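You operate a simulated robot arm through the tools that you are given. There is no shell and no other tool. Be economical: measure what you need, move in short steps, check, and stop when the job is done.

Carry out the task below with a simulated two-armed robot. There is one attempt and no reset: what you move stays moved.

TASK
Put the white-banded bag on the long island bench top away on the fitting bench top. Take the pink-banded bag and put it on the drain board. Carry the dark wide sieve with both arms and set it on the short island bench top. Take the brown carton on the long island bench top and put it away on the upper shelf of the grey shelving. Fetch the green sieve and set it on the sorting bench top. Put the green dustpan on the middle island bench top away on the sorting bench top. Open the sorting bench drawer, fetch the green tin and set it inside and shut the drawer again. Open the drain grate. The order is free. Set down upright: white-banded bag, pink-banded bag, brown carton, green tin.

Only the result counts: the job must be done as asked and must still hold three seconds after the hand-in. Knocking over, shifting, dropping, spilling or breaking anything else fails it.

THE ROBOT
Two 7-joint arms with two-finger parallel grippers on one trunk, on a base that drives. Base frame: it is fixed to the floor where the robot stands at the start and does not move with it; the origin is under the middle of the robot, x ahead of it, y to its left, z up; the surface under the hand at the start is at about z = 80. Lengths are in cm, angles in degrees, forces in N, time in s.
The left shoulder is at the start at [6.2, 19.6, 105.4], the right one opposite. With the tool pointing down near the work surface each hand reaches from about 30 to 72 cm from the robot's upright axis, wherever it stands, measured 20 degrees to its own side. Places, roughly: brown carton [275, -25, 75]; dark wide sieve (46x21x6 cm) [200, -60, 80]; drain board [510, -160, 80]; drain grate [-750, -450, 20]; drawer sort [-70, 200, 60]; fitting bench top [-750, 20, 80]; green dustpan (13x18x10 cm) [-350, -20, 80]; green sieve (33x20x5 cm) [80, 200, 100]; green tin (8x8x9 cm) [-480, 40, 80]; pink-banded bag (11x8x13 cm) [80, -60, 80]; short island bench top [340, -350, 80]; sorting bench drawer [-70, 190, 70]; sorting bench top [30, 220, 80]; upper shelf of the grey shelving [-770, -340, 130]; white-banded bag (11x8x13 cm) [50, -20, 80]. Payload 1.57 kg a hand.
The TCP of each hand is the grasp point between the finger pads, 3 cm short of the fingertips. In the tool frame z runs along the fingers and y along their closing line. The gripper opens to 11 cm. The fingers are 2.4 cm wide and 1.2 cm thick; the gripper's body (4.8 by 11.2 cm) begins 7.8 cm behind the TCP.
Orientation is that of the tool frame in the base frame, as [roll, pitch, yaw] about the fixed x, y, z axes, in that order (R = Rz(yaw) Ry(pitch) Rx(roll)). With the fingers straight down and closing along the base's y, the tool's x points along the base's -x, its y along +y and its z along -z.

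THE INTERFACE
- The arms move only by the tool send_rows. It takes "left_deltas", "right_deltas" or both (then of equal length, played together; a hand with none holds still); each is a list of rows, each an object of numbers (a shift or turn left out is 0, a gripper value left out holds the last): "x", "y", "z": the shift along the tool's x, y, z in cm; "rx", "ry", "rz": the turn, a rotation vector about the tool's x, y, z in degrees; "grip": the finger opening in cm, from 0 to 11. In form: [{"x": .., "y": .., "z": .., "rx": .., "ry": .., "rz": .., "grip": ..}, ...]. A call has 1 to 10 rows; each row shifts and turns the commanded pose from where the row before left it, along the tool's axes as they then stand. Rows are played at 5 a second. More than 5 cm and 8.6 degrees between two rows, or a gripper value outside its range, and nothing of the call is played. A pose out of reach is approached as far as the arm can. The call stops where the force on the tool passes 40 N (or 10 N more than at its start, if that is more) or the arm is blocked; 0.2 s more then pass. Each finger travels about 7.2 cm/s and halts on what it meets, pressing with about 25 N; the grip force reading is that of the motor and also rises with nothing between the fingers. The clock runs only during rows and for 0.2 s after the last one: add rows that do not move to give the fingers time. The reply holds the time, the measured pose of the TCP, the force on the tool along the base axes, the opening and the grip force, in the units named above and with some noise, with the torque about the TCP (base axes, N m) and any sound that the robot's microphone picked up.
- Cameras (640 x 400 px; columns grow to the right, rows downward): "scene" is now at [10.07, -4.18, 163.87]; the picture's right is [-0.50, -0.87, -0.00], its down [-0.66, 0.38, -0.65] and it looks along [0.56, -0.32, -0.76] (base axes); focal length 248 px, centre (320, 200). "left" rides on the left gripper at [7, -1.6, -14.1] in its tool frame; the picture's right is [0.23, 0.97, 0.00], its down [-0.85, 0.20, -0.48] and it looks along [-0.47, 0.11, 0.88] (tool axes); focal length 222 px, centre (320, 200). "right" rides on the right gripper at [7, 1.6, -14.1] in its tool frame; the picture's right is [-0.23, 0.97, 0.00], its down [-0.85, -0.20, -0.48] and it looks along [-0.47, -0.11, 0.88] (tool axes); focal length 222 px, centre (320, 200). There is no depth. A picture from a camera that has moved, and an enlarged one, comes with that camera's place and axes in the base frame and with its lens.
- snapshot(camera): a new picture of that camera. The clock stands still meanwhile.
- move_column(by): slides the trunk up (or, below 0, down) by that many cm; the arms and the scene camera ride with it, the base frame stays. It gives what a move gives, with no picture.
- roll_base(legs): drives the robot by 1 to 6 legs, each [ahead, left, turn to the left] in cm, cm and degrees, along the robot's own axes; the way and the turn of a leg run together, so that a leg with both is an arc; at most 150 cm and 180 degrees a leg. The arms and the cameras ride along, it lands a little off, and it stops where it bumps. It gives what a move gives.
- aim_head(pan, tilt): turns the head with the scene camera to pan (to the left, within 86 degrees either way) and tilt (down, from -29 to 69), counted from straight ahead of the robot. It gives what a move gives.
- inspect(camera, box): a new picture of the part [left, top, right, bottom] of that camera's present view, enlarged. The clock stands still meanwhile.
- close_job(): hands the job in; it is judged then, once.

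Work in short steps. Places have to be worked out from the pictures, the camera data and where the tool is seen: move nearer, look again, correct. Check each grasp and each placing, and mend what went wrong. You have 483 turns and 230 pictures in all, those below and enlarged ones among them. Open the grippers and draw the arms clear of the work before you hand the job in, unless the task says otherwise; then end with one line.

The tools are called after "Emit:" by a JSON object that holds its "fn" and its "kwargs". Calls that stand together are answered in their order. send_rows: Moves the arms, as the interface text tells. Its arguments: {"type":"object","properties":{"left_deltas":{"type":"array"},"right_deltas":{"type":"array"}},"required":[]} The other tools are called the same way: move_column (by) slides the trunk up or down; roll_base (legs) drives the base; aim_head (pan, tilt) turns the head that bears the scene camera; snapshot (camera) takes a picture; inspect (camera, box) takes an enlarged picture of a part of a camera's view; close_job () hands the job in.

At the start:

```text
time: 0.0
left_position: [44.2, -8.44, 102.76]
left_tcp_rot: [-180.0, -0.1, -179.7]
left_force: [-0.5, -1.1, -0.4]
left_torque: [-0.01, -0.03, 0.0]
left_gripper_width: 10.99
left_grip_force: 0.1
right_position: [31.27, -37.39, 105.32]
right_tcp_rot: [179.9, -0.1, -180.0]
right_force: [0.2, 0.4, -0.2]
right_torque: [0.01, 0.0, -0.02]
right_gripper_width: 10.99
right_grip_force: 0.1
trunk travel left (down, up): [-65.0, 34.0]
robot x, y, heading: [-0.34, -0.24, -0.0]
head pan, tilt: [-29.9, 49.5]
```

scene: 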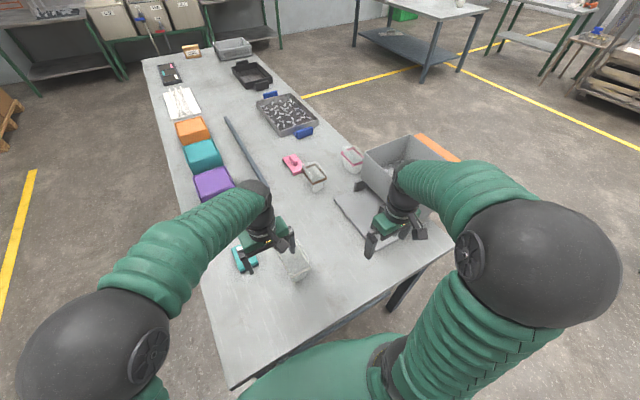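
right: 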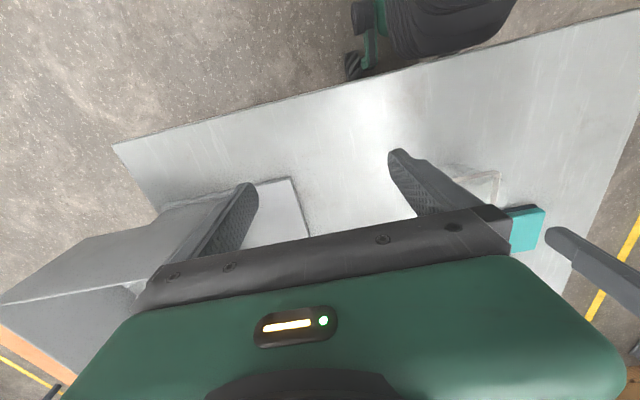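
left: 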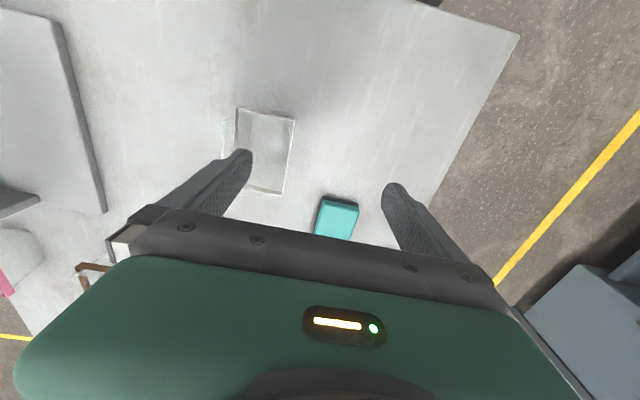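

I start by looking at the bags on the bench more closely.

Emit:
{"fn": "inspect", "kwargs": {"camera": "scene", "box": [220, 130, 480, 293]}}

Emit:
{"fn": "inspect", "kwargs": {"camera": "scene", "box": [130, 20, 370, 170]}}

```text
2.45 times, centred on (350, 212) of scene
camera zoom: at [10.07, -4.18, 163.87], right [-0.5, -0.87, 0.0], down [-0.66, 0.38, -0.65], along [0.56, -0.32, -0.76], focal length 607 px, centre (246, 172)
```

zoom: 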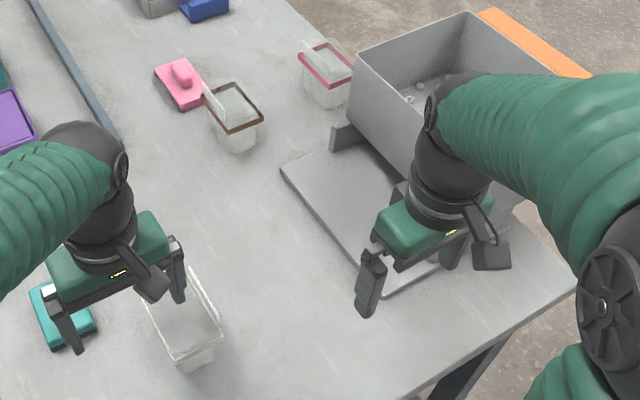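

```text
2.67 times, centred on (250, 95) of scene
camera zoom: at [10.07, -4.18, 163.87], right [-0.5, -0.87, 0.0], down [-0.66, 0.38, -0.65], along [0.56, -0.32, -0.76], focal length 660 px, centre (507, 480)
```

zoom: 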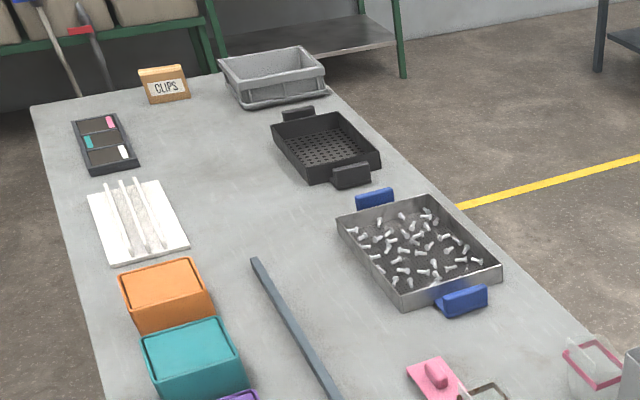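

The white bag lies under the left hand; I look at it closely in both hand views.

Emit:
{"fn": "inspect", "kwargs": {"camera": "left", "box": [200, 80, 400, 205]}}

Emit:
{"fn": "inspect", "kwargs": {"camera": "scene", "box": [270, 130, 380, 200]}}

```text
3.20 times, centred on (300, 142) of left
camera zoom: at [37.36, -10.01, 116.9], right [-0.23, 0.97, 0.0], down [0.85, 0.2, 0.48], along [0.46, 0.11, -0.88], focal length 711 px, centre (384, 384)
```

zoom: 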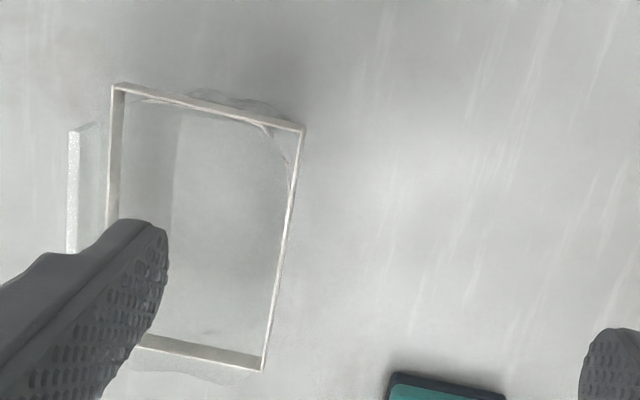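

```text
5.71 times, centred on (325, 165) of scene
camera zoom: at [10.07, -4.18, 163.87], right [-0.5, -0.87, 0.0], down [-0.66, 0.38, -0.65], along [0.56, -0.32, -0.76], focal length 1414 px, centre (291, 400)
```

zoom: 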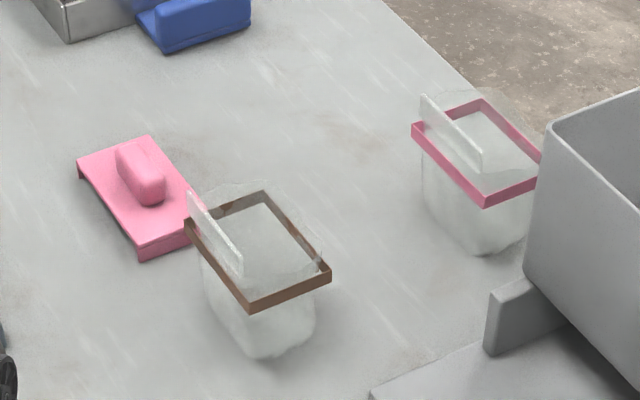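

The white bag's band spans about x 42–52, y −19 to −12, with the fin on the −y side. Before moving I survey the room for driving routes.

Emit:
{"fn": "aim_head", "kwargs": {"pan": -40, "tilt": 15}}

Emit:
{"fn": "snapshot", "kwargs": {"camera": "scene"}}

Emit:
{"fn": "aim_head", "kwargs": {"pan": 60, "tilt": 20}}

Emit:
{"fn": "snapshot", "kwargs": {"camera": "scene"}}

```text
time: 1.0
left_position: [44.3, -8.48, 102.69]
left_tcp_rot: [-180.0, 0.0, -179.9]
left_force: [-0.4, -0.1, 0.0]
left_torque: [0.03, -0.01, 0.0]
left_gripper_width: 10.99
left_grip_force: 0.0
right_position: [31.18, -37.25, 105.42]
right_tcp_rot: [180.0, 0.0, 180.0]
right_force: [-0.2, 0.1, 0.2]
right_torque: [0.01, -0.02, -0.02]
right_gripper_width: 10.97
right_grip_force: 0.1
trunk travel left (down, up): [-65.0, 34.0]
robot x, y, heading: [-0.04, 0.26, 0.1]
head pan, tilt: [-40.0, 15.0]
```

```text
222 pictures are left
camera scene: at [10.52, -6.32, 169.16], right [-0.64, -0.77, 0.0], down [-0.2, 0.17, -0.97], along [0.74, -0.62, -0.26], focal length 248 px, centre (320, 200)
```

scene: 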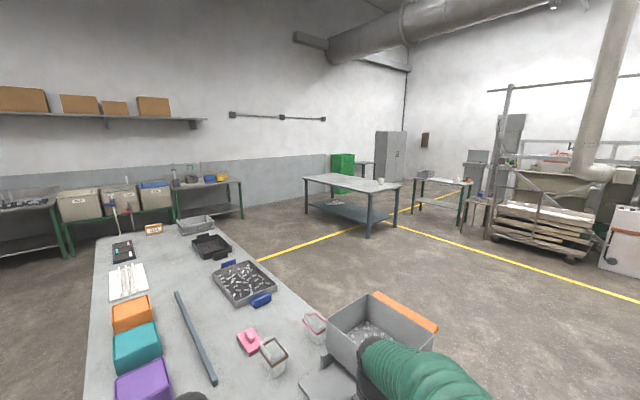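

```text
time: 2.8
left_position: [44.33, -8.39, 102.81]
left_tcp_rot: [180.0, -0.1, -179.9]
left_force: [-1.2, -0.6, -0.5]
left_torque: [-0.01, -0.02, -0.01]
left_gripper_width: 11.01
left_grip_force: 0.0
right_position: [31.23, -37.31, 105.43]
right_tcp_rot: [-180.0, 0.0, 180.0]
right_force: [-0.4, -0.7, -0.3]
right_torque: [0.04, -0.04, -0.01]
right_gripper_width: 10.98
right_grip_force: 0.1
trunk travel left (down, up): [-65.0, 34.0]
robot x, y, heading: [0.22, -0.29, -0.1]
head pan, tilt: [60.0, 20.0]
```

```text
221 pictures are left
camera scene: at [8.02, 7.76, 168.39], right [0.87, -0.5, 0.0], down [-0.17, -0.29, -0.94], along [0.47, 0.81, -0.34], focal length 248 px, centre (320, 200)
```

scene: 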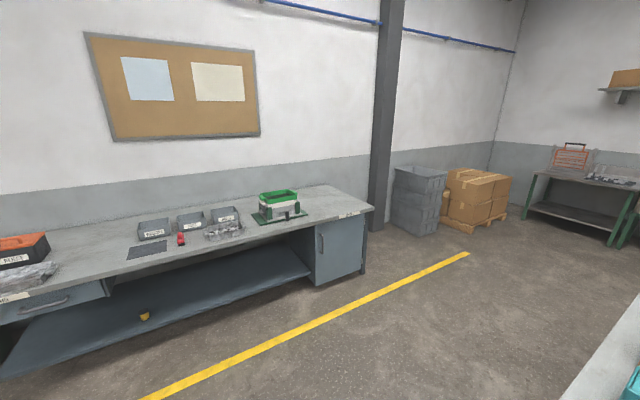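

The route plan: back off, swing round the right side of the long island and face it. First I draw the arms in and up.

Emit:
{"fn": "send_rows", "kwargs": {"left_deltas": [{"z": -4}, {"z": -4}, {"y": 4.5}, {"y": 4.5}, {"y": 4.5}, {"y": 4.5}, {"y": 4.5}, {"x": 4}, {"x": 3}, {}], "right_deltas": [{"z": -4}, {"z": -4}, {"z": -4}, {"y": 4}, {"y": 3}, {}, {}, {}, {}, {}]}}

Emit:
{"fn": "roll_base", "kwargs": {"legs": [[-45, 0, 0], [0, -125, 0]]}}

Emit:
{"fn": "aim_head", "kwargs": {"pan": 0, "tilt": 30}}

Emit:
{"fn": "snapshot", "kwargs": {"camera": "scene"}}

```text
time: 5.0
left_position: [37.58, 14.05, 110.84]
left_tcp_rot: [-180.0, -0.2, -180.0]
left_force: [0.3, 0.0, -0.6]
left_torque: [0.01, -0.01, 0.03]
left_gripper_width: 11.01
left_grip_force: 0.0
right_position: [31.41, -29.86, 117.24]
right_tcp_rot: [-179.9, -0.1, -180.0]
right_force: [-0.1, 0.1, -0.1]
right_torque: [-0.01, 0.06, -0.01]
right_gripper_width: 10.98
right_grip_force: 0.0
trunk travel left (down, up): [-65.0, 34.0]
robot x, y, heading: [0.29, 0.09, 0.1]
head pan, tilt: [60.0, 20.0]
```

```text
time: 8.9
left_position: [-6.65, 4.29, 110.88]
left_tcp_rot: [-179.8, 0.0, 180.0]
left_force: [0.0, 0.0, 0.2]
left_torque: [-0.04, -0.01, -0.01]
left_gripper_width: 10.98
left_grip_force: 0.0
right_position: [-12.78, -39.55, 117.26]
right_tcp_rot: [-180.0, 0.0, 179.9]
right_force: [-0.7, 0.1, -0.1]
right_torque: [0.01, -0.01, -0.01]
right_gripper_width: 11.01
right_grip_force: 0.2
trunk travel left (down, up): [-65.0, 34.0]
robot x, y, heading: [-44.05, -10.1, 0.1]
head pan, tilt: [60.0, 20.0]
stopped in leg 2: the robot was blocked; the commanded pose is now the measured one
```

```text
time: 10.2
left_position: [-6.51, 4.28, 110.8]
left_tcp_rot: [-179.9, 0.1, -180.0]
left_force: [0.5, -0.1, 0.6]
left_torque: [-0.05, 0.04, -0.03]
left_gripper_width: 11.02
left_grip_force: 0.1
right_position: [-12.62, -39.42, 117.22]
right_tcp_rot: [-179.9, 0.0, -180.0]
right_force: [-0.1, 0.6, -0.1]
right_torque: [-0.03, -0.01, 0.02]
right_gripper_width: 11.02
right_grip_force: 0.0
trunk travel left (down, up): [-65.0, 34.0]
robot x, y, heading: [-43.6, -9.67, 0.2]
head pan, tilt: [0.0, 30.0]
```

```text
220 pictures are left
camera scene: at [-31.67, -7.91, 166.76], right [0.0, -1.0, 0.01], down [-0.5, -0.01, -0.87], along [0.87, 0.0, -0.5], focal length 248 px, centre (320, 200)
```

scene: 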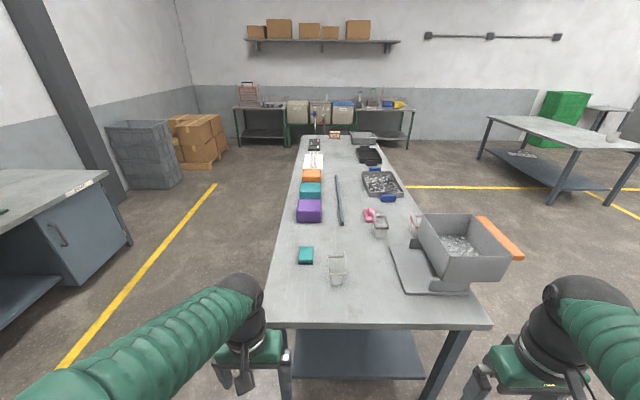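

The sideways drive was blocked after 10 cm; I look to the right and down for the obstacle.

Emit:
{"fn": "aim_head", "kwargs": {"pan": -80, "tilt": 40}}

Emit:
{"fn": "snapshot", "kwargs": {"camera": "scene"}}

```text
time: 11.7
left_position: [-6.58, 4.27, 110.84]
left_tcp_rot: [-179.8, 0.1, -180.0]
left_force: [0.1, 0.3, 0.3]
left_torque: [0.02, 0.02, -0.01]
left_gripper_width: 11.02
left_grip_force: 0.1
right_position: [-12.71, -39.36, 117.43]
right_tcp_rot: [-179.8, -0.1, -180.0]
right_force: [0.0, 0.0, -0.6]
right_torque: [0.02, -0.01, -0.02]
right_gripper_width: 10.98
right_grip_force: 0.1
trunk travel left (down, up): [-65.0, 34.0]
robot x, y, heading: [-43.76, -9.72, -0.1]
head pan, tilt: [-80.0, 40.0]
```

```text
219 pictures are left
camera scene: at [-39.21, -16.32, 165.32], right [-0.98, -0.18, 0.0], down [-0.11, 0.62, -0.77], along [0.14, -0.76, -0.63], focal length 248 px, centre (320, 200)
```

scene: 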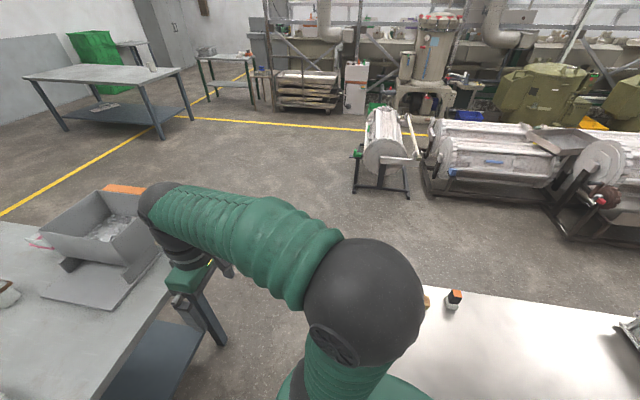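

A second bench (the middle island) begins near x ≈ −66; I move to the middle of the gap and strafe.

Emit:
{"fn": "roll_base", "kwargs": {"legs": [[24, 0, 0], [0, -115, 0]]}}

```text
time: 18.9
left_position: [17.84, -109.54, 110.8]
left_tcp_rot: [-179.9, 0.0, -179.3]
left_force: [0.2, -0.1, 0.6]
left_torque: [0.03, 0.0, 0.01]
left_gripper_width: 10.99
left_grip_force: 0.0
right_position: [12.3, -153.35, 117.3]
right_tcp_rot: [-179.9, -0.2, -179.3]
right_force: [-0.4, 0.0, -0.4]
right_torque: [0.02, -0.04, -0.02]
right_gripper_width: 11.0
right_grip_force: 0.0
trunk travel left (down, up): [-65.0, 34.0]
robot x, y, heading: [-18.99, -124.38, 0.7]
head pan, tilt: [-80.0, 40.0]
```

Now drive along the bench and turn to face it.

Emit:
{"fn": "roll_base", "kwargs": {"legs": [[82, -10, 0], [0, 0, 90]]}}

Emit:
{"fn": "aim_head", "kwargs": {"pan": 0, "tilt": 45}}

Emit:
{"fn": "snapshot", "kwargs": {"camera": "scene"}}

```text
time: 27.3
left_position: [53.23, -94.92, 110.86]
left_tcp_rot: [179.9, 0.0, -89.9]
left_force: [0.2, 0.2, 0.4]
left_torque: [-0.03, 0.02, 0.0]
left_gripper_width: 11.02
left_grip_force: 0.0
right_position: [96.93, -100.97, 117.06]
right_tcp_rot: [179.7, -0.2, -90.1]
right_force: [-0.6, -0.4, -0.5]
right_torque: [-0.01, -0.01, 0.01]
right_gripper_width: 10.97
right_grip_force: 0.0
trunk travel left (down, up): [-65.0, 34.0]
robot x, y, heading: [66.68, -132.16, 90.3]
head pan, tilt: [-80.0, 40.0]
```

```text
time: 28.8
left_position: [53.14, -94.92, 110.86]
left_tcp_rot: [179.7, 0.0, -89.9]
left_force: [-0.2, 0.2, -0.4]
left_torque: [-0.01, 0.0, -0.03]
left_gripper_width: 10.99
left_grip_force: 0.2
right_position: [96.89, -101.05, 117.12]
right_tcp_rot: [179.6, 0.0, -90.0]
right_force: [-0.5, -0.5, 0.4]
right_torque: [0.0, 0.02, -0.02]
right_gripper_width: 10.99
right_grip_force: 0.0
trunk travel left (down, up): [-65.0, 34.0]
robot x, y, heading: [66.78, -132.14, 90.0]
head pan, tilt: [0.0, 45.0]
```

```text
218 pictures are left
camera scene: at [66.58, -120.98, 164.5], right [1.0, 0.0, 0.0], down [0.0, -0.71, -0.71], along [0.0, 0.71, -0.71], focal length 248 px, centre (320, 200)
```

scene: 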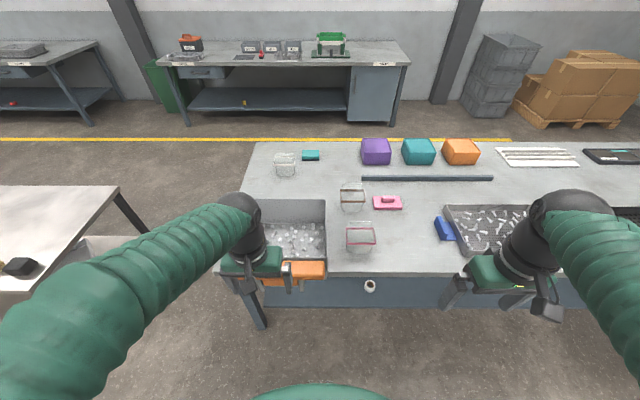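

The pink bag sits clear at the bench edge. I raise the left hand over the bin's height and turn the right wrist so its fingers close along base y.

Emit:
{"fn": "send_rows", "kwargs": {"left_deltas": [{"z": -4}, {"z": -4}, {"z": -4}, {}, {}, {}, {}, {}, {}, {}], "right_deltas": [{"rz": 8.5}, {"rz": 8.5}, {"rz": 8.5}, {"rz": 8.5}, {"rz": 8.5}, {"rz": 8.5}, {"rz": 8.5}, {"rz": 8.5}, {"rz": 8.5}, {"rz": 8.5}]}}

Emit:
{"fn": "roll_base", "kwargs": {"legs": [[18, 0, 0]]}}

Emit:
{"fn": "snapshot", "kwargs": {"camera": "scene"}}

```text
time: 31.0
left_position: [53.16, -94.93, 122.72]
left_tcp_rot: [179.8, 0.0, -89.9]
left_force: [0.2, -0.7, 0.6]
left_torque: [0.0, -0.01, 0.0]
left_gripper_width: 11.01
left_grip_force: 0.0
right_position: [96.95, -101.01, 117.1]
right_tcp_rot: [180.0, -0.2, -175.2]
right_force: [0.1, 0.2, -0.5]
right_torque: [-0.01, -0.02, 0.03]
right_gripper_width: 10.99
right_grip_force: 0.0
trunk travel left (down, up): [-65.0, 34.0]
robot x, y, heading: [66.39, -132.19, 90.0]
head pan, tilt: [0.0, 45.0]
```

```text
time: 32.5
left_position: [53.05, -77.56, 122.83]
left_tcp_rot: [179.8, 0.1, -89.8]
left_force: [0.1, 0.7, 0.1]
left_torque: [0.02, 0.0, 0.01]
left_gripper_width: 11.0
left_grip_force: 0.1
right_position: [96.82, -83.58, 117.12]
right_tcp_rot: [179.9, -0.3, -174.9]
right_force: [0.2, 0.1, 0.0]
right_torque: [0.04, 0.0, -0.02]
right_gripper_width: 11.0
right_grip_force: 0.0
trunk travel left (down, up): [-65.0, 34.0]
robot x, y, heading: [66.15, -114.28, 90.3]
head pan, tilt: [0.0, 45.0]
```

```text
217 pictures are left
camera scene: at [66.48, -103.72, 164.54], right [1.0, 0.0, 0.0], down [0.0, -0.71, -0.71], along [0.0, 0.71, -0.71], focal length 248 px, centre (320, 200)
```

scene: 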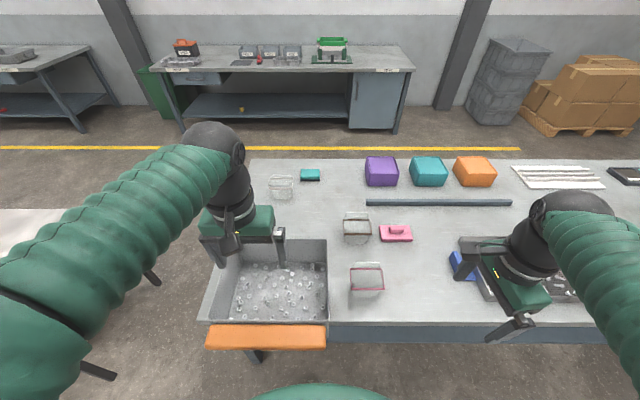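

Emit:
{"fn": "inspect", "kwargs": {"camera": "scene", "box": [320, 240, 416, 300]}}

```text
6.67 times, centred on (368, 270) of scene
camera zoom: at [66.48, -103.72, 164.54], right [1.0, 0.0, 0.0], down [0.0, -0.71, -0.71], along [0.0, 0.71, -0.71], focal length 1650 px, centre (0, -267)
```

zoom: 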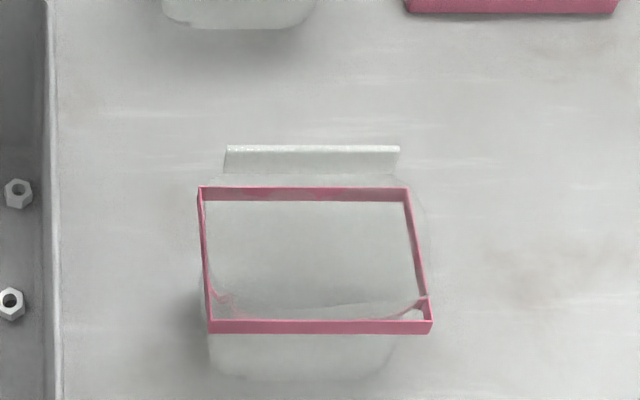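

Band centre is about [81.7, −64.5], top z ≈ 89.5, fin on the far side to about 93. I bring the right hand above it and check before descending.

Emit:
{"fn": "send_rows", "kwargs": {"right_deltas": [{"rz": 4.9}, {"x": 3, "y": 4}, {"x": 3, "y": 4}, {"x": 3, "y": 4}, {"x": 3, "y": 4}, {"x": 3.1, "y": 3}, {"z": 4}, {"z": 4}, {"z": 4}, {}]}}

Emit:
{"fn": "snapshot", "kwargs": {"camera": "right"}}

Emit:
{"fn": "inspect", "kwargs": {"camera": "scene", "box": [300, 200, 460, 300]}}

```text
time: 34.7
left_position: [52.98, -77.51, 122.71]
left_tcp_rot: [179.9, 0.1, -89.8]
left_force: [0.3, 0.1, 0.0]
left_torque: [0.06, 0.01, 0.01]
left_gripper_width: 11.04
left_grip_force: 0.1
right_position: [81.54, -64.24, 105.06]
right_tcp_rot: [180.0, -0.2, -179.9]
right_force: [0.3, 0.2, 0.4]
right_torque: [0.01, -0.04, -0.01]
right_gripper_width: 11.02
right_grip_force: 0.0
trunk travel left (down, up): [-65.0, 34.0]
robot x, y, heading: [66.33, -114.03, 90.2]
head pan, tilt: [0.0, 45.0]
```

```text
215 pictures are left
camera right: at [74.67, -62.49, 119.23], right [0.22, 0.97, 0.0], down [0.86, -0.2, 0.47], along [0.46, -0.11, -0.88], focal length 222 px, centre (320, 200)
```

right: 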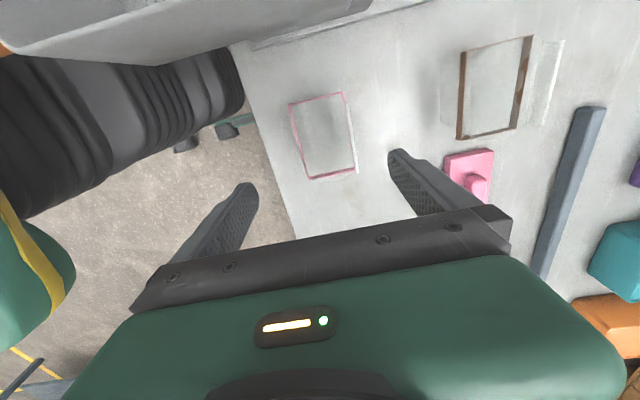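

```text
4.00 times, centred on (380, 250) of scene
camera zoom: at [66.41, -103.24, 164.5], right [1.0, 0.0, 0.0], down [0.0, -0.71, -0.71], along [0.0, 0.71, -0.71], focal length 990 px, centre (80, 0)
```

zoom: 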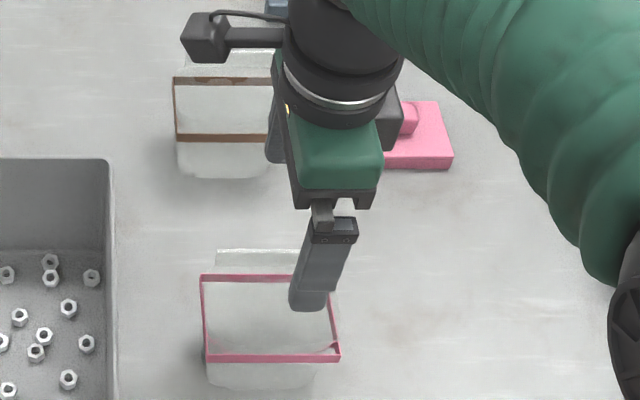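

Both views put the band centre near [81.5, −64]; the hand is centred. I descend to z ≈ 87 and close.

Emit:
{"fn": "send_rows", "kwargs": {"right_deltas": [{"z": 4}, {"z": 4}, {"z": 4}, {"z": 3}, {"z": 3}, {}]}}

Emit:
{"fn": "inspect", "kwargs": {"camera": "scene", "box": [300, 200, 460, 300]}}

```text
time: 36.1
left_position: [52.91, -77.43, 122.69]
left_tcp_rot: [179.8, 0.0, -89.7]
left_force: [0.2, 0.9, -0.2]
left_torque: [-0.02, 0.0, 0.01]
left_gripper_width: 11.0
left_grip_force: 0.1
right_position: [81.44, -64.21, 87.13]
right_tcp_rot: [-179.9, -0.4, -179.8]
right_force: [-0.8, 0.5, -1.2]
right_torque: [0.03, -0.02, 0.02]
right_gripper_width: 10.99
right_grip_force: 0.0
trunk travel left (down, up): [-65.0, 34.0]
robot x, y, heading: [66.11, -114.44, 90.1]
head pan, tilt: [0.0, 45.0]
```

```text
4.00 times, centred on (380, 250) of scene
camera zoom: at [66.43, -103.16, 164.5], right [1.0, 0.0, 0.0], down [0.0, -0.71, -0.71], along [0.0, 0.71, -0.71], focal length 990 px, centre (80, 0)
```

zoom: 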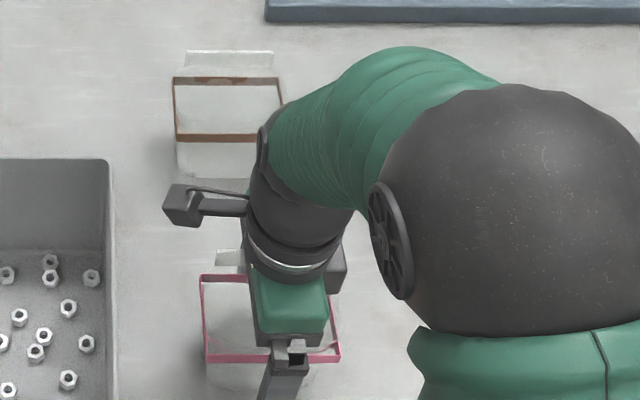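

Emit:
{"fn": "send_rows", "kwargs": {"right_deltas": [{"grip": 9}, {"grip": 7.5}, {"grip": 6}, {"grip": 4}, {}, {}]}}

Emit:
{"fn": "snapshot", "kwargs": {"camera": "right"}}

```text
time: 37.5
left_position: [52.98, -77.43, 122.71]
left_tcp_rot: [179.8, 0.0, -89.7]
left_force: [0.4, 0.1, 0.1]
left_torque: [0.05, 0.01, 0.02]
left_gripper_width: 11.0
left_grip_force: 0.0
right_position: [81.43, -64.29, 87.18]
right_tcp_rot: [-179.8, -0.3, -179.9]
right_force: [-0.4, 1.0, -0.1]
right_torque: [0.01, -0.03, 0.04]
right_gripper_width: 7.39
right_grip_force: 25.0
trunk travel left (down, up): [-65.0, 34.0]
robot x, y, heading: [66.15, -114.26, 90.2]
head pan, tilt: [0.0, 45.0]
```

```text
212 pictures are left
camera right: at [74.65, -62.53, 101.23], right [0.22, 0.97, 0.0], down [0.86, -0.2, 0.47], along [0.46, -0.11, -0.88], focal length 222 px, centre (320, 200)
```

right: 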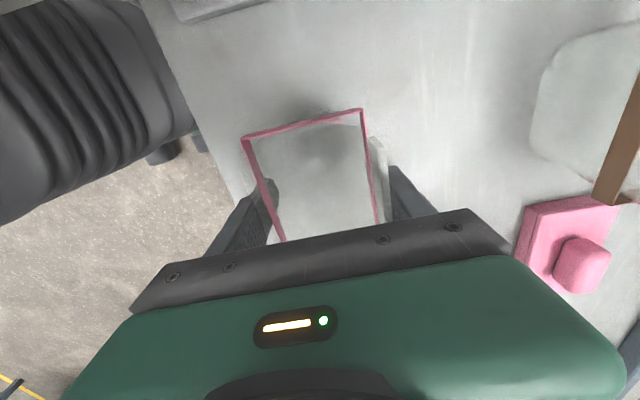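

The fingers hold the bag at 7.4 cm. I lift it.

Emit:
{"fn": "send_rows", "kwargs": {"right_deltas": [{"z": -3}, {"z": -4}, {"z": -4}, {"z": -4}, {"z": -4}, {"z": -4}, {"y": -4}, {"y": -4}, {"y": -4}, {}]}}

Emit:
{"fn": "roll_base", "kwargs": {"legs": [[-30, 0, 0], [0, 0, -90]]}}

Emit:
{"fn": "snapshot", "kwargs": {"camera": "right"}}

Emit:
{"fn": "aim_head", "kwargs": {"pan": 0, "tilt": 25}}

Emit:
{"fn": "snapshot", "kwargs": {"camera": "scene"}}

```text
time: 39.7
left_position: [52.9, -77.27, 122.65]
left_tcp_rot: [179.8, -0.1, -89.8]
left_force: [-0.3, 0.2, -0.3]
left_torque: [-0.01, -0.04, 0.0]
left_gripper_width: 10.97
left_grip_force: 0.0
right_position: [81.74, -76.24, 110.18]
right_tcp_rot: [-179.8, -0.4, -179.7]
right_force: [0.3, 0.1, -0.4]
right_torque: [0.0, 0.03, 0.02]
right_gripper_width: 7.39
right_grip_force: 24.7
trunk travel left (down, up): [-65.0, 34.0]
robot x, y, heading: [66.31, -114.83, 90.3]
head pan, tilt: [0.0, 45.0]
```

```text
time: 45.5
left_position: [103.46, -130.14, 122.7]
left_tcp_rot: [179.7, 0.0, -178.5]
left_force: [-0.3, -0.9, 1.1]
left_torque: [0.0, -0.02, -0.03]
left_gripper_width: 10.98
left_grip_force: 0.1
right_position: [105.14, -158.89, 110.16]
right_tcp_rot: [-180.0, -0.3, 91.6]
right_force: [-0.8, -0.1, -0.2]
right_torque: [-0.03, 0.03, 0.05]
right_gripper_width: 7.39
right_grip_force: 24.8
trunk travel left (down, up): [-65.0, 34.0]
robot x, y, heading: [66.57, -144.56, 1.5]
head pan, tilt: [0.0, 45.0]
```

```text
211 pictures are left
camera right: at [106.78, -151.87, 124.32], right [0.98, -0.2, 0.0], down [-0.18, -0.86, 0.47], along [-0.1, -0.46, -0.88], focal length 222 px, centre (320, 200)
```

right: 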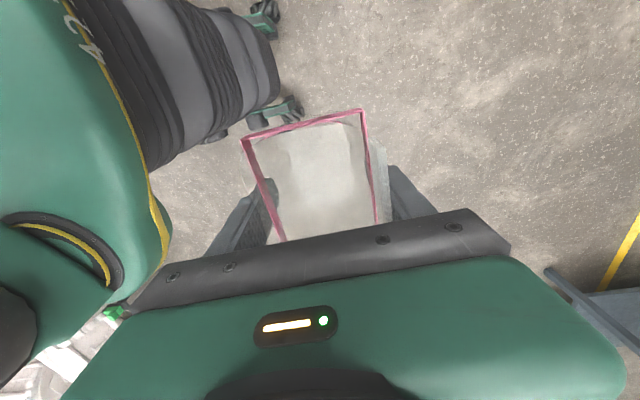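

```text
time: 46.4
left_position: [103.38, -130.31, 122.79]
left_tcp_rot: [179.9, 0.0, -178.5]
left_force: [-0.5, -1.1, -0.4]
left_torque: [0.02, -0.01, -0.03]
left_gripper_width: 11.02
left_grip_force: 0.1
right_position: [105.13, -158.91, 110.26]
right_tcp_rot: [-180.0, -0.3, 91.5]
right_force: [-0.3, -0.1, -0.3]
right_torque: [0.02, -0.01, 0.02]
right_gripper_width: 7.42
right_grip_force: 24.5
trunk travel left (down, up): [-65.0, 34.0]
robot x, y, heading: [66.79, -144.53, 1.7]
head pan, tilt: [0.0, 25.0]
```

```text
210 pictures are left
camera scene: at [79.13, -144.27, 167.55], right [0.03, -1.0, 0.0], down [-0.42, -0.01, -0.91], along [0.91, 0.02, -0.42], focal length 248 px, centre (320, 200)
```

scene: 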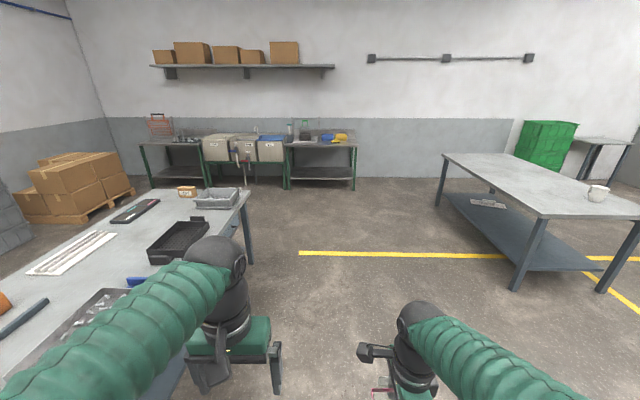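

The drain board is the green-legged bench right of the sinks, about x 470–540, y −160. The way is clear; I drive there.

Emit:
{"fn": "roll_base", "kwargs": {"legs": [[110, 0, -1.7], [110, 0, 0], [100, 0, 0]]}}

Emit:
{"fn": "aim_head", "kwargs": {"pan": 0, "tilt": 35}}

Emit:
{"fn": "snapshot", "kwargs": {"camera": "scene"}}

```text
time: 62.0
left_position: [422.63, -124.61, 122.79]
left_tcp_rot: [179.8, 0.0, -178.9]
left_force: [-0.4, -0.5, 0.7]
left_torque: [0.05, 0.0, 0.01]
left_gripper_width: 10.98
left_grip_force: 0.1
right_position: [424.03, -153.2, 110.32]
right_tcp_rot: [179.9, -0.3, 91.2]
right_force: [0.0, -0.1, -1.0]
right_torque: [0.02, 0.0, 0.01]
right_gripper_width: 7.4
right_grip_force: 25.4
trunk travel left (down, up): [-65.0, 34.0]
robot x, y, heading: [385.66, -138.48, 1.4]
head pan, tilt: [0.0, 25.0]
```

```text
time: 62.7
left_position: [422.53, -124.52, 122.76]
left_tcp_rot: [179.8, 0.0, -178.9]
left_force: [-0.4, -0.2, -0.5]
left_torque: [0.01, 0.02, -0.01]
left_gripper_width: 11.01
left_grip_force: 0.0
right_position: [424.03, -153.23, 110.35]
right_tcp_rot: [-179.8, -0.3, 91.1]
right_force: [0.7, 0.5, -0.6]
right_torque: [-0.01, 0.01, -0.04]
right_gripper_width: 7.42
right_grip_force: 24.7
trunk travel left (down, up): [-65.0, 34.0]
robot x, y, heading: [385.52, -138.43, 1.3]
head pan, tilt: [0.0, 35.0]
```

```text
209 pictures are left
camera scene: at [397.76, -138.42, 165.98], right [0.02, -1.0, 0.0], down [-0.57, -0.01, -0.82], along [0.82, 0.02, -0.57], focal length 248 px, centre (320, 200)
```

scene: 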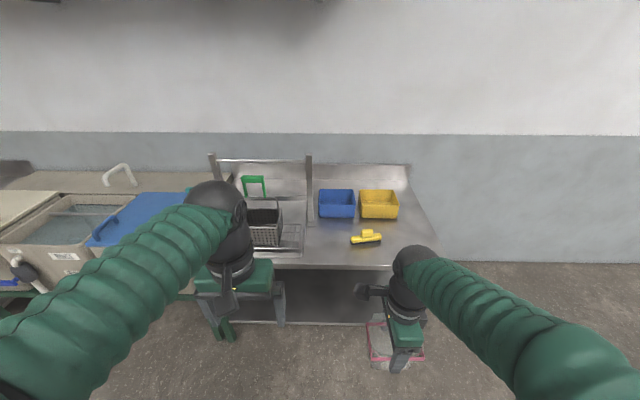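

Free spot on the drain board right of the brush, about [481, −179]. I drive nearer and shift right.

Emit:
{"fn": "roll_base", "kwargs": {"legs": [[0, -22, -1.3], [42, 0, 0]]}}

Emit:
{"fn": "aim_head", "kwargs": {"pan": -10, "tilt": 50}}

Emit:
{"fn": "snapshot", "kwargs": {"camera": "scene"}}

```text
time: 66.6
left_position: [464.76, -148.02, 122.8]
left_tcp_rot: [179.6, 0.1, 179.7]
left_force: [0.0, -0.3, 0.0]
left_torque: [0.0, -0.03, 0.01]
left_gripper_width: 10.99
left_grip_force: 0.1
right_position: [465.5, -176.69, 110.27]
right_tcp_rot: [180.0, -0.4, 89.7]
right_force: [-0.2, -0.4, -1.2]
right_torque: [-0.02, 0.0, 0.0]
right_gripper_width: 7.4
right_grip_force: 24.6
trunk travel left (down, up): [-65.0, 34.0]
robot x, y, heading: [427.4, -160.75, -0.2]
head pan, tilt: [0.0, 35.0]
```

```text
time: 67.3
left_position: [464.91, -147.89, 122.68]
left_tcp_rot: [179.6, -0.1, 179.7]
left_force: [-0.4, 0.7, 0.7]
left_torque: [0.0, 0.03, -0.02]
left_gripper_width: 10.99
left_grip_force: 0.1
right_position: [465.74, -176.55, 110.05]
right_tcp_rot: [-179.9, -0.2, 89.7]
right_force: [-0.7, 0.7, -0.6]
right_torque: [0.01, -0.02, -0.03]
right_gripper_width: 7.38
right_grip_force: 24.5
trunk travel left (down, up): [-65.0, 34.0]
robot x, y, heading: [427.97, -161.18, -0.4]
head pan, tilt: [-10.0, 50.0]
```

```text
208 pictures are left
camera scene: at [438.57, -162.46, 163.81], right [-0.18, -0.98, 0.0], down [-0.75, 0.14, -0.64], along [0.63, -0.11, -0.77], focal length 248 px, centre (320, 200)
```

scene: 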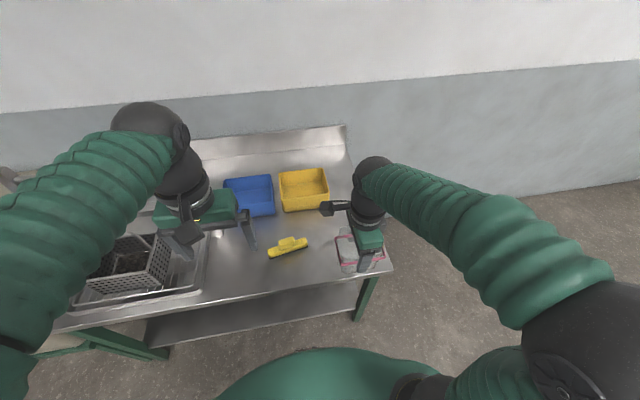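

Emit:
{"fn": "send_rows", "kwargs": {"right_deltas": [{"y": 4.5, "x": -1}, {"y": 4.5, "x": -1}, {"y": 4.5, "x": -0.5}, {"y": 4.5}, {"z": 4}, {"z": 4}, {"z": 4}, {"z": 4}, {}]}}

Emit:
{"fn": "snapshot", "kwargs": {"camera": "right"}}

Emit:
{"fn": "inspect", "kwargs": {"camera": "scene", "box": [240, 170, 420, 282]}}

```text
time: 69.3
left_position: [464.83, -147.81, 122.74]
left_tcp_rot: [179.7, 0.1, 179.7]
left_force: [0.1, -0.2, 1.0]
left_torque: [0.01, -0.01, -0.02]
left_gripper_width: 10.99
left_grip_force: 0.2
right_position: [483.17, -179.02, 93.88]
right_tcp_rot: [180.0, -0.4, 89.7]
right_force: [0.8, -0.2, -0.1]
right_torque: [-0.01, 0.01, -0.03]
right_gripper_width: 7.38
right_grip_force: 25.3
trunk travel left (down, up): [-65.0, 34.0]
robot x, y, heading: [427.25, -160.87, -0.1]
head pan, tilt: [-10.0, 50.0]
```

```text
207 pictures are left
camera right: at [485.08, -171.96, 108.11], right [0.97, -0.23, 0.0], down [-0.2, -0.86, 0.47], along [-0.11, -0.46, -0.88], focal length 222 px, centre (320, 200)
```

right: 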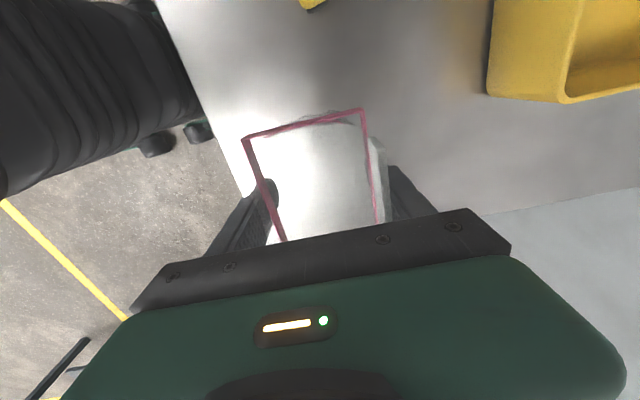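

```text
3.56 times, centred on (330, 226) of scene
camera zoom: at [438.51, -162.37, 163.81], right [-0.18, -0.98, 0.0], down [-0.75, 0.14, -0.64], along [0.63, -0.12, -0.77], focal length 880 px, centre (284, 108)
```

zoom: 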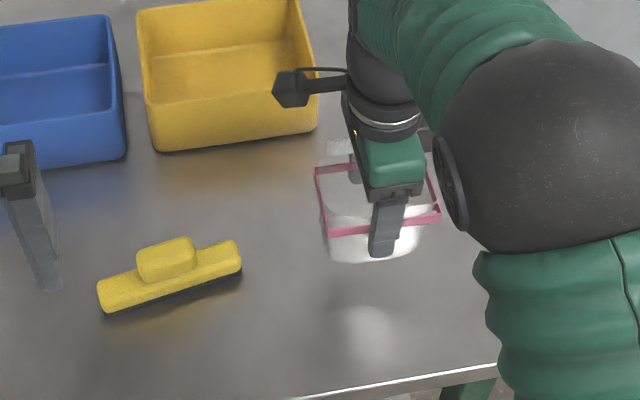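

Clear on all sides. I lower gently until contact.

Emit:
{"fn": "send_rows", "kwargs": {"right_deltas": [{"z": 2}, {"z": 2}, {"z": 1.3}, {"z": 0.6}, {"z": 0.5}, {}]}}

```text
time: 70.7
left_position: [464.98, -147.83, 122.75]
left_tcp_rot: [179.8, 0.1, 179.7]
left_force: [-0.3, 0.9, 0.2]
left_torque: [0.05, 0.0, 0.01]
left_gripper_width: 10.99
left_grip_force: 0.2
right_position: [483.55, -178.86, 87.7]
right_tcp_rot: [-179.9, -0.3, 89.7]
right_force: [-0.4, -0.2, -0.8]
right_torque: [0.02, 0.03, -0.01]
right_gripper_width: 7.41
right_grip_force: 25.1
trunk travel left (down, up): [-65.0, 34.0]
robot x, y, heading: [427.62, -160.86, -0.1]
head pan, tilt: [-10.0, 50.0]
```

Emit:
{"fn": "send_rows", "kwargs": {"right_deltas": [{"z": 0.4}, {"z": 0.3}, {"z": 0.3}, {}]}}

```text
time: 71.7
left_position: [464.86, -147.69, 122.78]
left_tcp_rot: [179.8, 0.0, 179.8]
left_force: [-0.8, 0.0, -0.4]
left_torque: [0.04, 0.0, -0.02]
left_gripper_width: 10.99
left_grip_force: 0.1
right_position: [483.76, -178.93, 87.03]
right_tcp_rot: [179.7, -0.2, 89.7]
right_force: [6.7, -1.4, 19.4]
right_torque: [0.02, 0.24, 0.01]
right_gripper_width: 7.4
right_grip_force: 25.4
trunk travel left (down, up): [-65.0, 34.0]
robot x, y, heading: [427.53, -160.82, -0.2]
head pan, tilt: [-10.0, 50.0]
```

Contact at z ≈ 87, so the bag stands. I ease up slightly, open slowly and raise straight up.

Emit:
{"fn": "send_rows", "kwargs": {"right_deltas": [{"z": -0.3}, {"grip": 8}, {"grip": 9}, {"grip": 10.5}, {"grip": 11}, {"z": -2}, {"z": -4}, {"z": -4}, {"z": -4}, {"z": -4}]}}

Emit:
{"fn": "snapshot", "kwargs": {"camera": "right"}}

Emit:
{"fn": "snapshot", "kwargs": {"camera": "scene"}}

```text
time: 73.9
left_position: [464.66, -147.82, 122.7]
left_tcp_rot: [179.7, 0.1, 179.6]
left_force: [-0.1, 0.8, 0.0]
left_torque: [-0.02, -0.02, -0.01]
left_gripper_width: 11.01
left_grip_force: 0.0
right_position: [483.57, -178.91, 105.2]
right_tcp_rot: [180.0, -0.3, 89.7]
right_force: [-0.3, -0.1, -0.3]
right_torque: [0.02, -0.03, -0.04]
right_gripper_width: 11.0
right_grip_force: 0.0
trunk travel left (down, up): [-65.0, 34.0]
robot x, y, heading: [427.48, -160.88, -0.4]
head pan, tilt: [-10.0, 50.0]
```

```text
205 pictures are left
camera right: at [485.33, -171.92, 119.35], right [0.97, -0.23, 0.0], down [-0.2, -0.86, 0.47], along [-0.11, -0.46, -0.88], focal length 222 px, centre (320, 200)
```

right: 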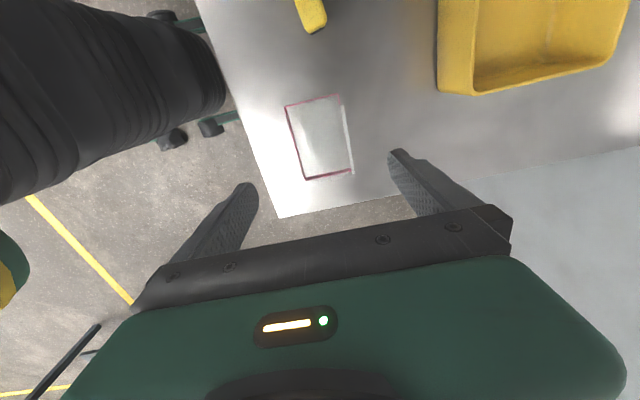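

```text
204 pictures are left
camera scene: at [438.44, -162.34, 163.81], right [-0.18, -0.98, 0.0], down [-0.75, 0.14, -0.64], along [0.63, -0.12, -0.77], focal length 248 px, centre (320, 200)
```

scene: 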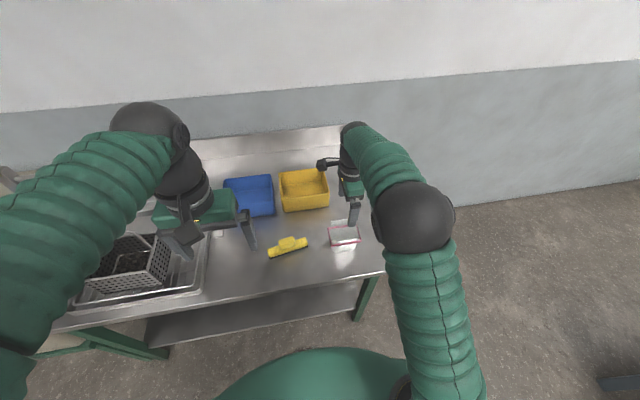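

The pink bag stands on the drain board. Next the sieve: I retract and rotate the right wrist back, then drive to the island's side.

Emit:
{"fn": "send_rows", "kwargs": {"right_deltas": [{"z": -4}, {"z": -4, "y": -4}, {"y": -5}, {"y": -5}, {"y": -4}, {"rz": -8.5}, {"rz": -8.5}, {"rz": -8.5}, {"rz": -8.5}, {"rz": -8.5}]}}

Emit:
{"fn": "send_rows", "kwargs": {"right_deltas": [{"rz": -8.5}, {"rz": -8.5}, {"rz": -8.5}, {"rz": -8.5}, {"rz": -8.5}, {"rz": -5}]}}

Emit:
{"fn": "roll_base", "kwargs": {"legs": [[-115, 10, 0], [-110, 10, 0], [0, 0, 90]]}}

Emit:
{"fn": "aim_head", "kwargs": {"pan": 0, "tilt": 45}}

Emit:
{"fn": "snapshot", "kwargs": {"camera": "scene"}}

```text
refused: row 2 steps farther than a row can; nothing moved
```

```text
time: 75.3
left_position: [464.99, -147.75, 122.75]
left_tcp_rot: [179.8, 0.1, 179.7]
left_force: [0.2, -0.5, -0.6]
left_torque: [-0.01, 0.0, 0.01]
left_gripper_width: 11.01
left_grip_force: 0.1
right_position: [483.58, -179.06, 105.03]
right_tcp_rot: [180.0, -0.2, 137.3]
right_force: [-0.7, -0.2, 0.2]
right_torque: [-0.01, 0.01, -0.01]
right_gripper_width: 11.01
right_grip_force: 0.2
trunk travel left (down, up): [-65.0, 34.0]
robot x, y, heading: [427.43, -160.99, -0.2]
head pan, tilt: [-10.0, 50.0]
```

```text
time: 90.3
left_position: [187.34, -108.82, 122.71]
left_tcp_rot: [179.8, -0.1, -87.5]
left_force: [0.0, -0.5, -0.2]
left_torque: [0.04, 0.01, 0.0]
left_gripper_width: 10.97
left_grip_force: 0.1
right_position: [217.79, -88.66, 105.1]
right_tcp_rot: [179.8, -0.3, -130.1]
right_force: [0.2, -1.0, 0.0]
right_torque: [0.01, 0.01, 0.02]
right_gripper_width: 11.0
right_grip_force: 0.1
trunk travel left (down, up): [-65.0, 34.0]
robot x, y, heading: [201.92, -145.36, 92.5]
head pan, tilt: [-10.0, 50.0]
```

```text
time: 91.0
left_position: [187.29, -109.01, 122.82]
left_tcp_rot: [179.8, 0.0, -87.6]
left_force: [0.1, 0.6, 0.1]
left_torque: [0.02, 0.03, -0.01]
left_gripper_width: 10.97
left_grip_force: 0.1
right_position: [217.78, -88.68, 105.13]
right_tcp_rot: [179.8, -0.3, -130.1]
right_force: [1.1, 0.8, -0.8]
right_torque: [0.01, -0.02, -0.01]
right_gripper_width: 11.02
right_grip_force: 0.1
trunk travel left (down, up): [-65.0, 34.0]
robot x, y, heading: [201.91, -145.26, 92.3]
head pan, tilt: [0.0, 45.0]
```

```text
203 pictures are left
camera scene: at [201.82, -134.03, 164.49], right [1.0, 0.04, 0.0], down [0.03, -0.71, -0.71], along [-0.03, 0.7, -0.71], focal length 248 px, centre (320, 200)
```

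scene: 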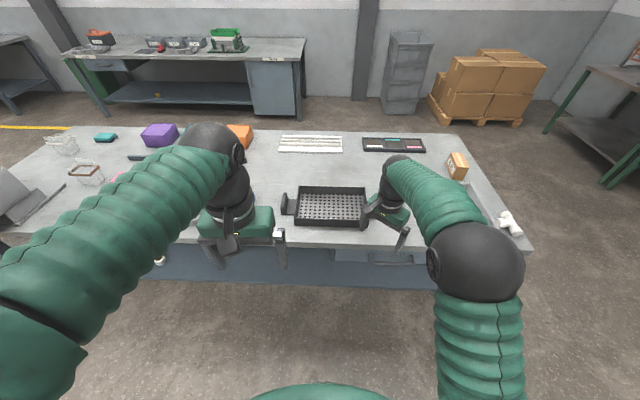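

(The first call was refused but nothing was touched.) I finish rotating the right wrist, spread the hands aside and look at the sieve.

Emit:
{"fn": "send_rows", "kwargs": {"left_deltas": [{"y": -4}, {"y": -4}, {"y": -4}, {}, {}, {}, {}, {}], "right_deltas": [{"z": -3, "rz": -8.5}, {"rz": -8.5, "z": -3}, {"rz": -8.5, "z": -3}, {"rz": -8.5, "z": -3}, {"rz": -8.5}, {"y": 4}, {"y": 4}, {"y": 4}]}}

Emit:
{"fn": "roll_base", "kwargs": {"legs": [[20, 0, -2.3]]}}

Emit:
{"fn": "snapshot", "kwargs": {"camera": "scene"}}

```text
time: 92.8
left_position: [198.88, -108.35, 122.46]
left_tcp_rot: [180.0, 0.1, -87.6]
left_force: [-0.4, 0.9, 0.6]
left_torque: [0.01, -0.01, 0.0]
left_gripper_width: 11.0
left_grip_force: 0.1
right_position: [205.57, -89.22, 117.58]
right_tcp_rot: [179.8, -0.1, -87.7]
right_force: [0.5, 0.2, -0.3]
right_torque: [0.01, -0.01, 0.02]
right_gripper_width: 11.0
right_grip_force: 0.1
trunk travel left (down, up): [-65.0, 34.0]
robot x, y, heading: [201.96, -145.0, 92.4]
head pan, tilt: [0.0, 45.0]
```

```text
time: 94.4
left_position: [200.09, -88.21, 122.54]
left_tcp_rot: [179.7, 0.3, -89.8]
left_force: [0.6, -0.4, -0.6]
left_torque: [0.03, 0.01, 0.01]
left_gripper_width: 11.01
left_grip_force: 0.1
right_position: [207.3, -69.45, 117.65]
right_tcp_rot: [179.7, 0.1, -89.7]
right_force: [-0.8, 0.4, 0.5]
right_torque: [0.0, 0.01, 0.03]
right_gripper_width: 11.01
right_grip_force: 0.0
trunk travel left (down, up): [-65.0, 34.0]
robot x, y, heading: [201.68, -124.59, 90.2]
head pan, tilt: [0.0, 45.0]
```

```text
202 pictures are left
camera scene: at [201.68, -114.09, 164.53], right [1.0, 0.0, 0.0], down [0.0, -0.71, -0.71], along [0.0, 0.71, -0.71], focal length 248 px, centre (320, 200)
```

scene: 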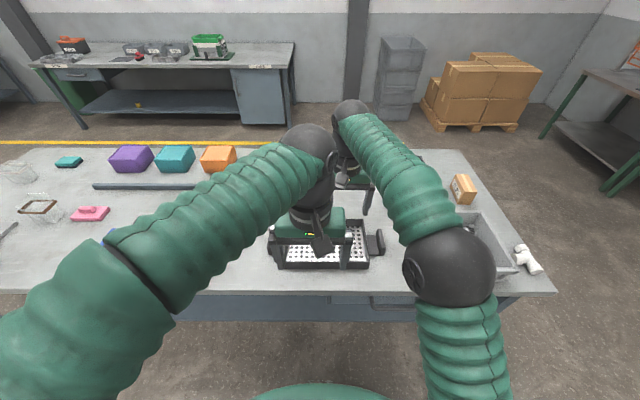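

I spread the wrong way (tool y is the robot's left); correcting.

Emit:
{"fn": "send_rows", "kwargs": {"left_deltas": [{"y": 5}, {"y": 5}, {"y": 5}, {"y": 5}, {"y": 5}, {"y": 3}], "right_deltas": [{"y": -5}, {"y": -5}, {"y": -5}, {"y": -5}, {"y": -5}, {"y": -3}]}}

Emit:
{"fn": "inspect", "kwargs": {"camera": "scene", "box": [230, 180, 410, 292]}}

Emit:
{"fn": "snapshot", "kwargs": {"camera": "right"}}

Emit:
{"fn": "snapshot", "kwargs": {"camera": "left"}}

```text
time: 95.8
left_position: [172.04, -88.12, 122.73]
left_tcp_rot: [179.7, 0.1, -89.9]
left_force: [1.1, -0.4, 0.7]
left_torque: [-0.01, 0.0, -0.01]
left_gripper_width: 11.0
left_grip_force: 0.0
right_position: [235.41, -68.63, 117.61]
right_tcp_rot: [179.8, -0.2, -89.7]
right_force: [-0.1, 0.3, 0.0]
right_torque: [-0.04, 0.01, -0.04]
right_gripper_width: 10.99
right_grip_force: 0.1
trunk travel left (down, up): [-65.0, 34.0]
robot x, y, heading: [201.79, -125.27, 90.2]
head pan, tilt: [0.0, 45.0]
```

```text
3.56 times, centred on (320, 236) of scene
camera zoom: at [201.88, -113.48, 164.48], right [1.0, 0.0, 0.0], down [0.0, -0.71, -0.7], along [0.0, 0.7, -0.71], focal length 880 px, centre (320, 72)
```

zoom: 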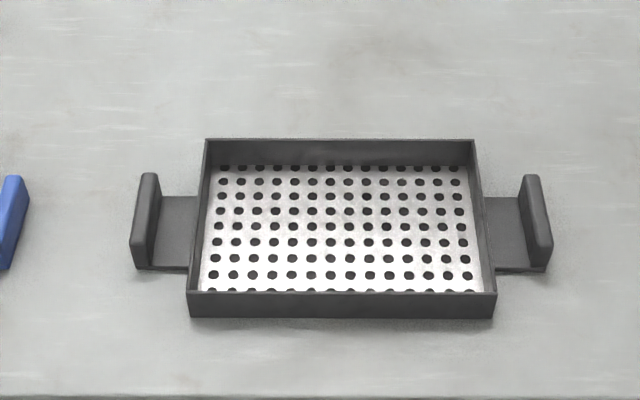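

```text
200 pictures are left
camera right: at [234.13, -75.56, 131.68], right [-0.97, 0.22, 0.01], down [0.2, 0.86, 0.48], along [0.1, 0.47, -0.88], focal length 222 px, centre (320, 200)
```

right: 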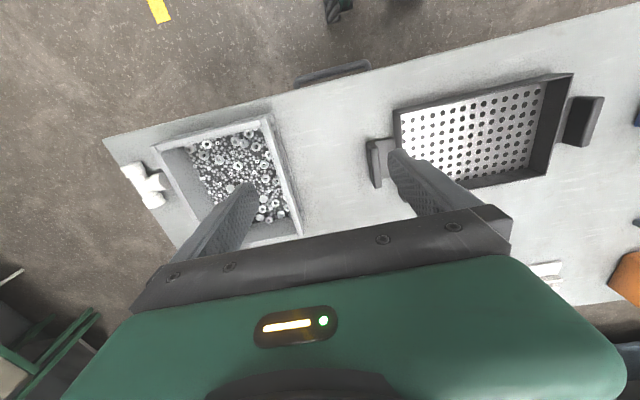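

```text
199 pictures are left
camera left: at [173.72, -94.97, 136.72], right [-0.97, -0.23, 0.0], down [-0.2, 0.85, 0.48], along [-0.11, 0.47, -0.88], focal length 222 px, centre (320, 200)
```

left: 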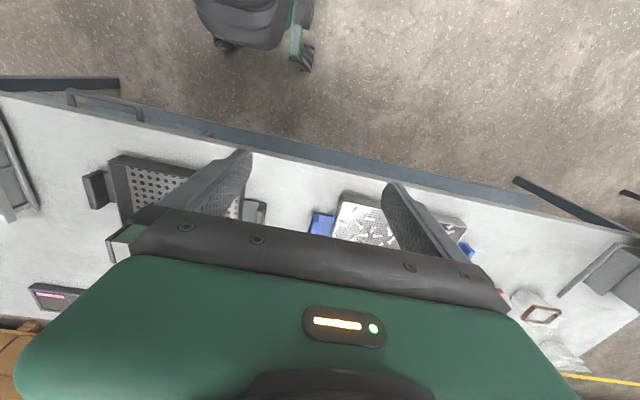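

The handles are upright plates at x ≈ 183 and 225.4, y −61..−52, top z ≈ 86. I drive 17 cm nearer and bring both hands above them with 5 cm opening.

Emit:
{"fn": "roll_base", "kwargs": {"legs": [[17, 0, 0]]}}

```text
time: 97.3
left_position: [172.22, -71.32, 122.82]
left_tcp_rot: [179.8, 0.2, -90.0]
left_force: [-0.6, -0.6, 0.2]
left_torque: [0.03, 0.02, 0.02]
left_gripper_width: 10.99
left_grip_force: 0.1
right_position: [235.72, -52.15, 117.88]
right_tcp_rot: [179.7, 0.2, -90.0]
right_force: [0.5, -0.1, 0.2]
right_torque: [0.02, 0.04, -0.03]
right_gripper_width: 11.0
right_grip_force: 0.0
trunk travel left (down, up): [-65.0, 34.0]
robot x, y, heading: [201.98, -108.18, 90.3]
head pan, tilt: [0.0, 45.0]
```

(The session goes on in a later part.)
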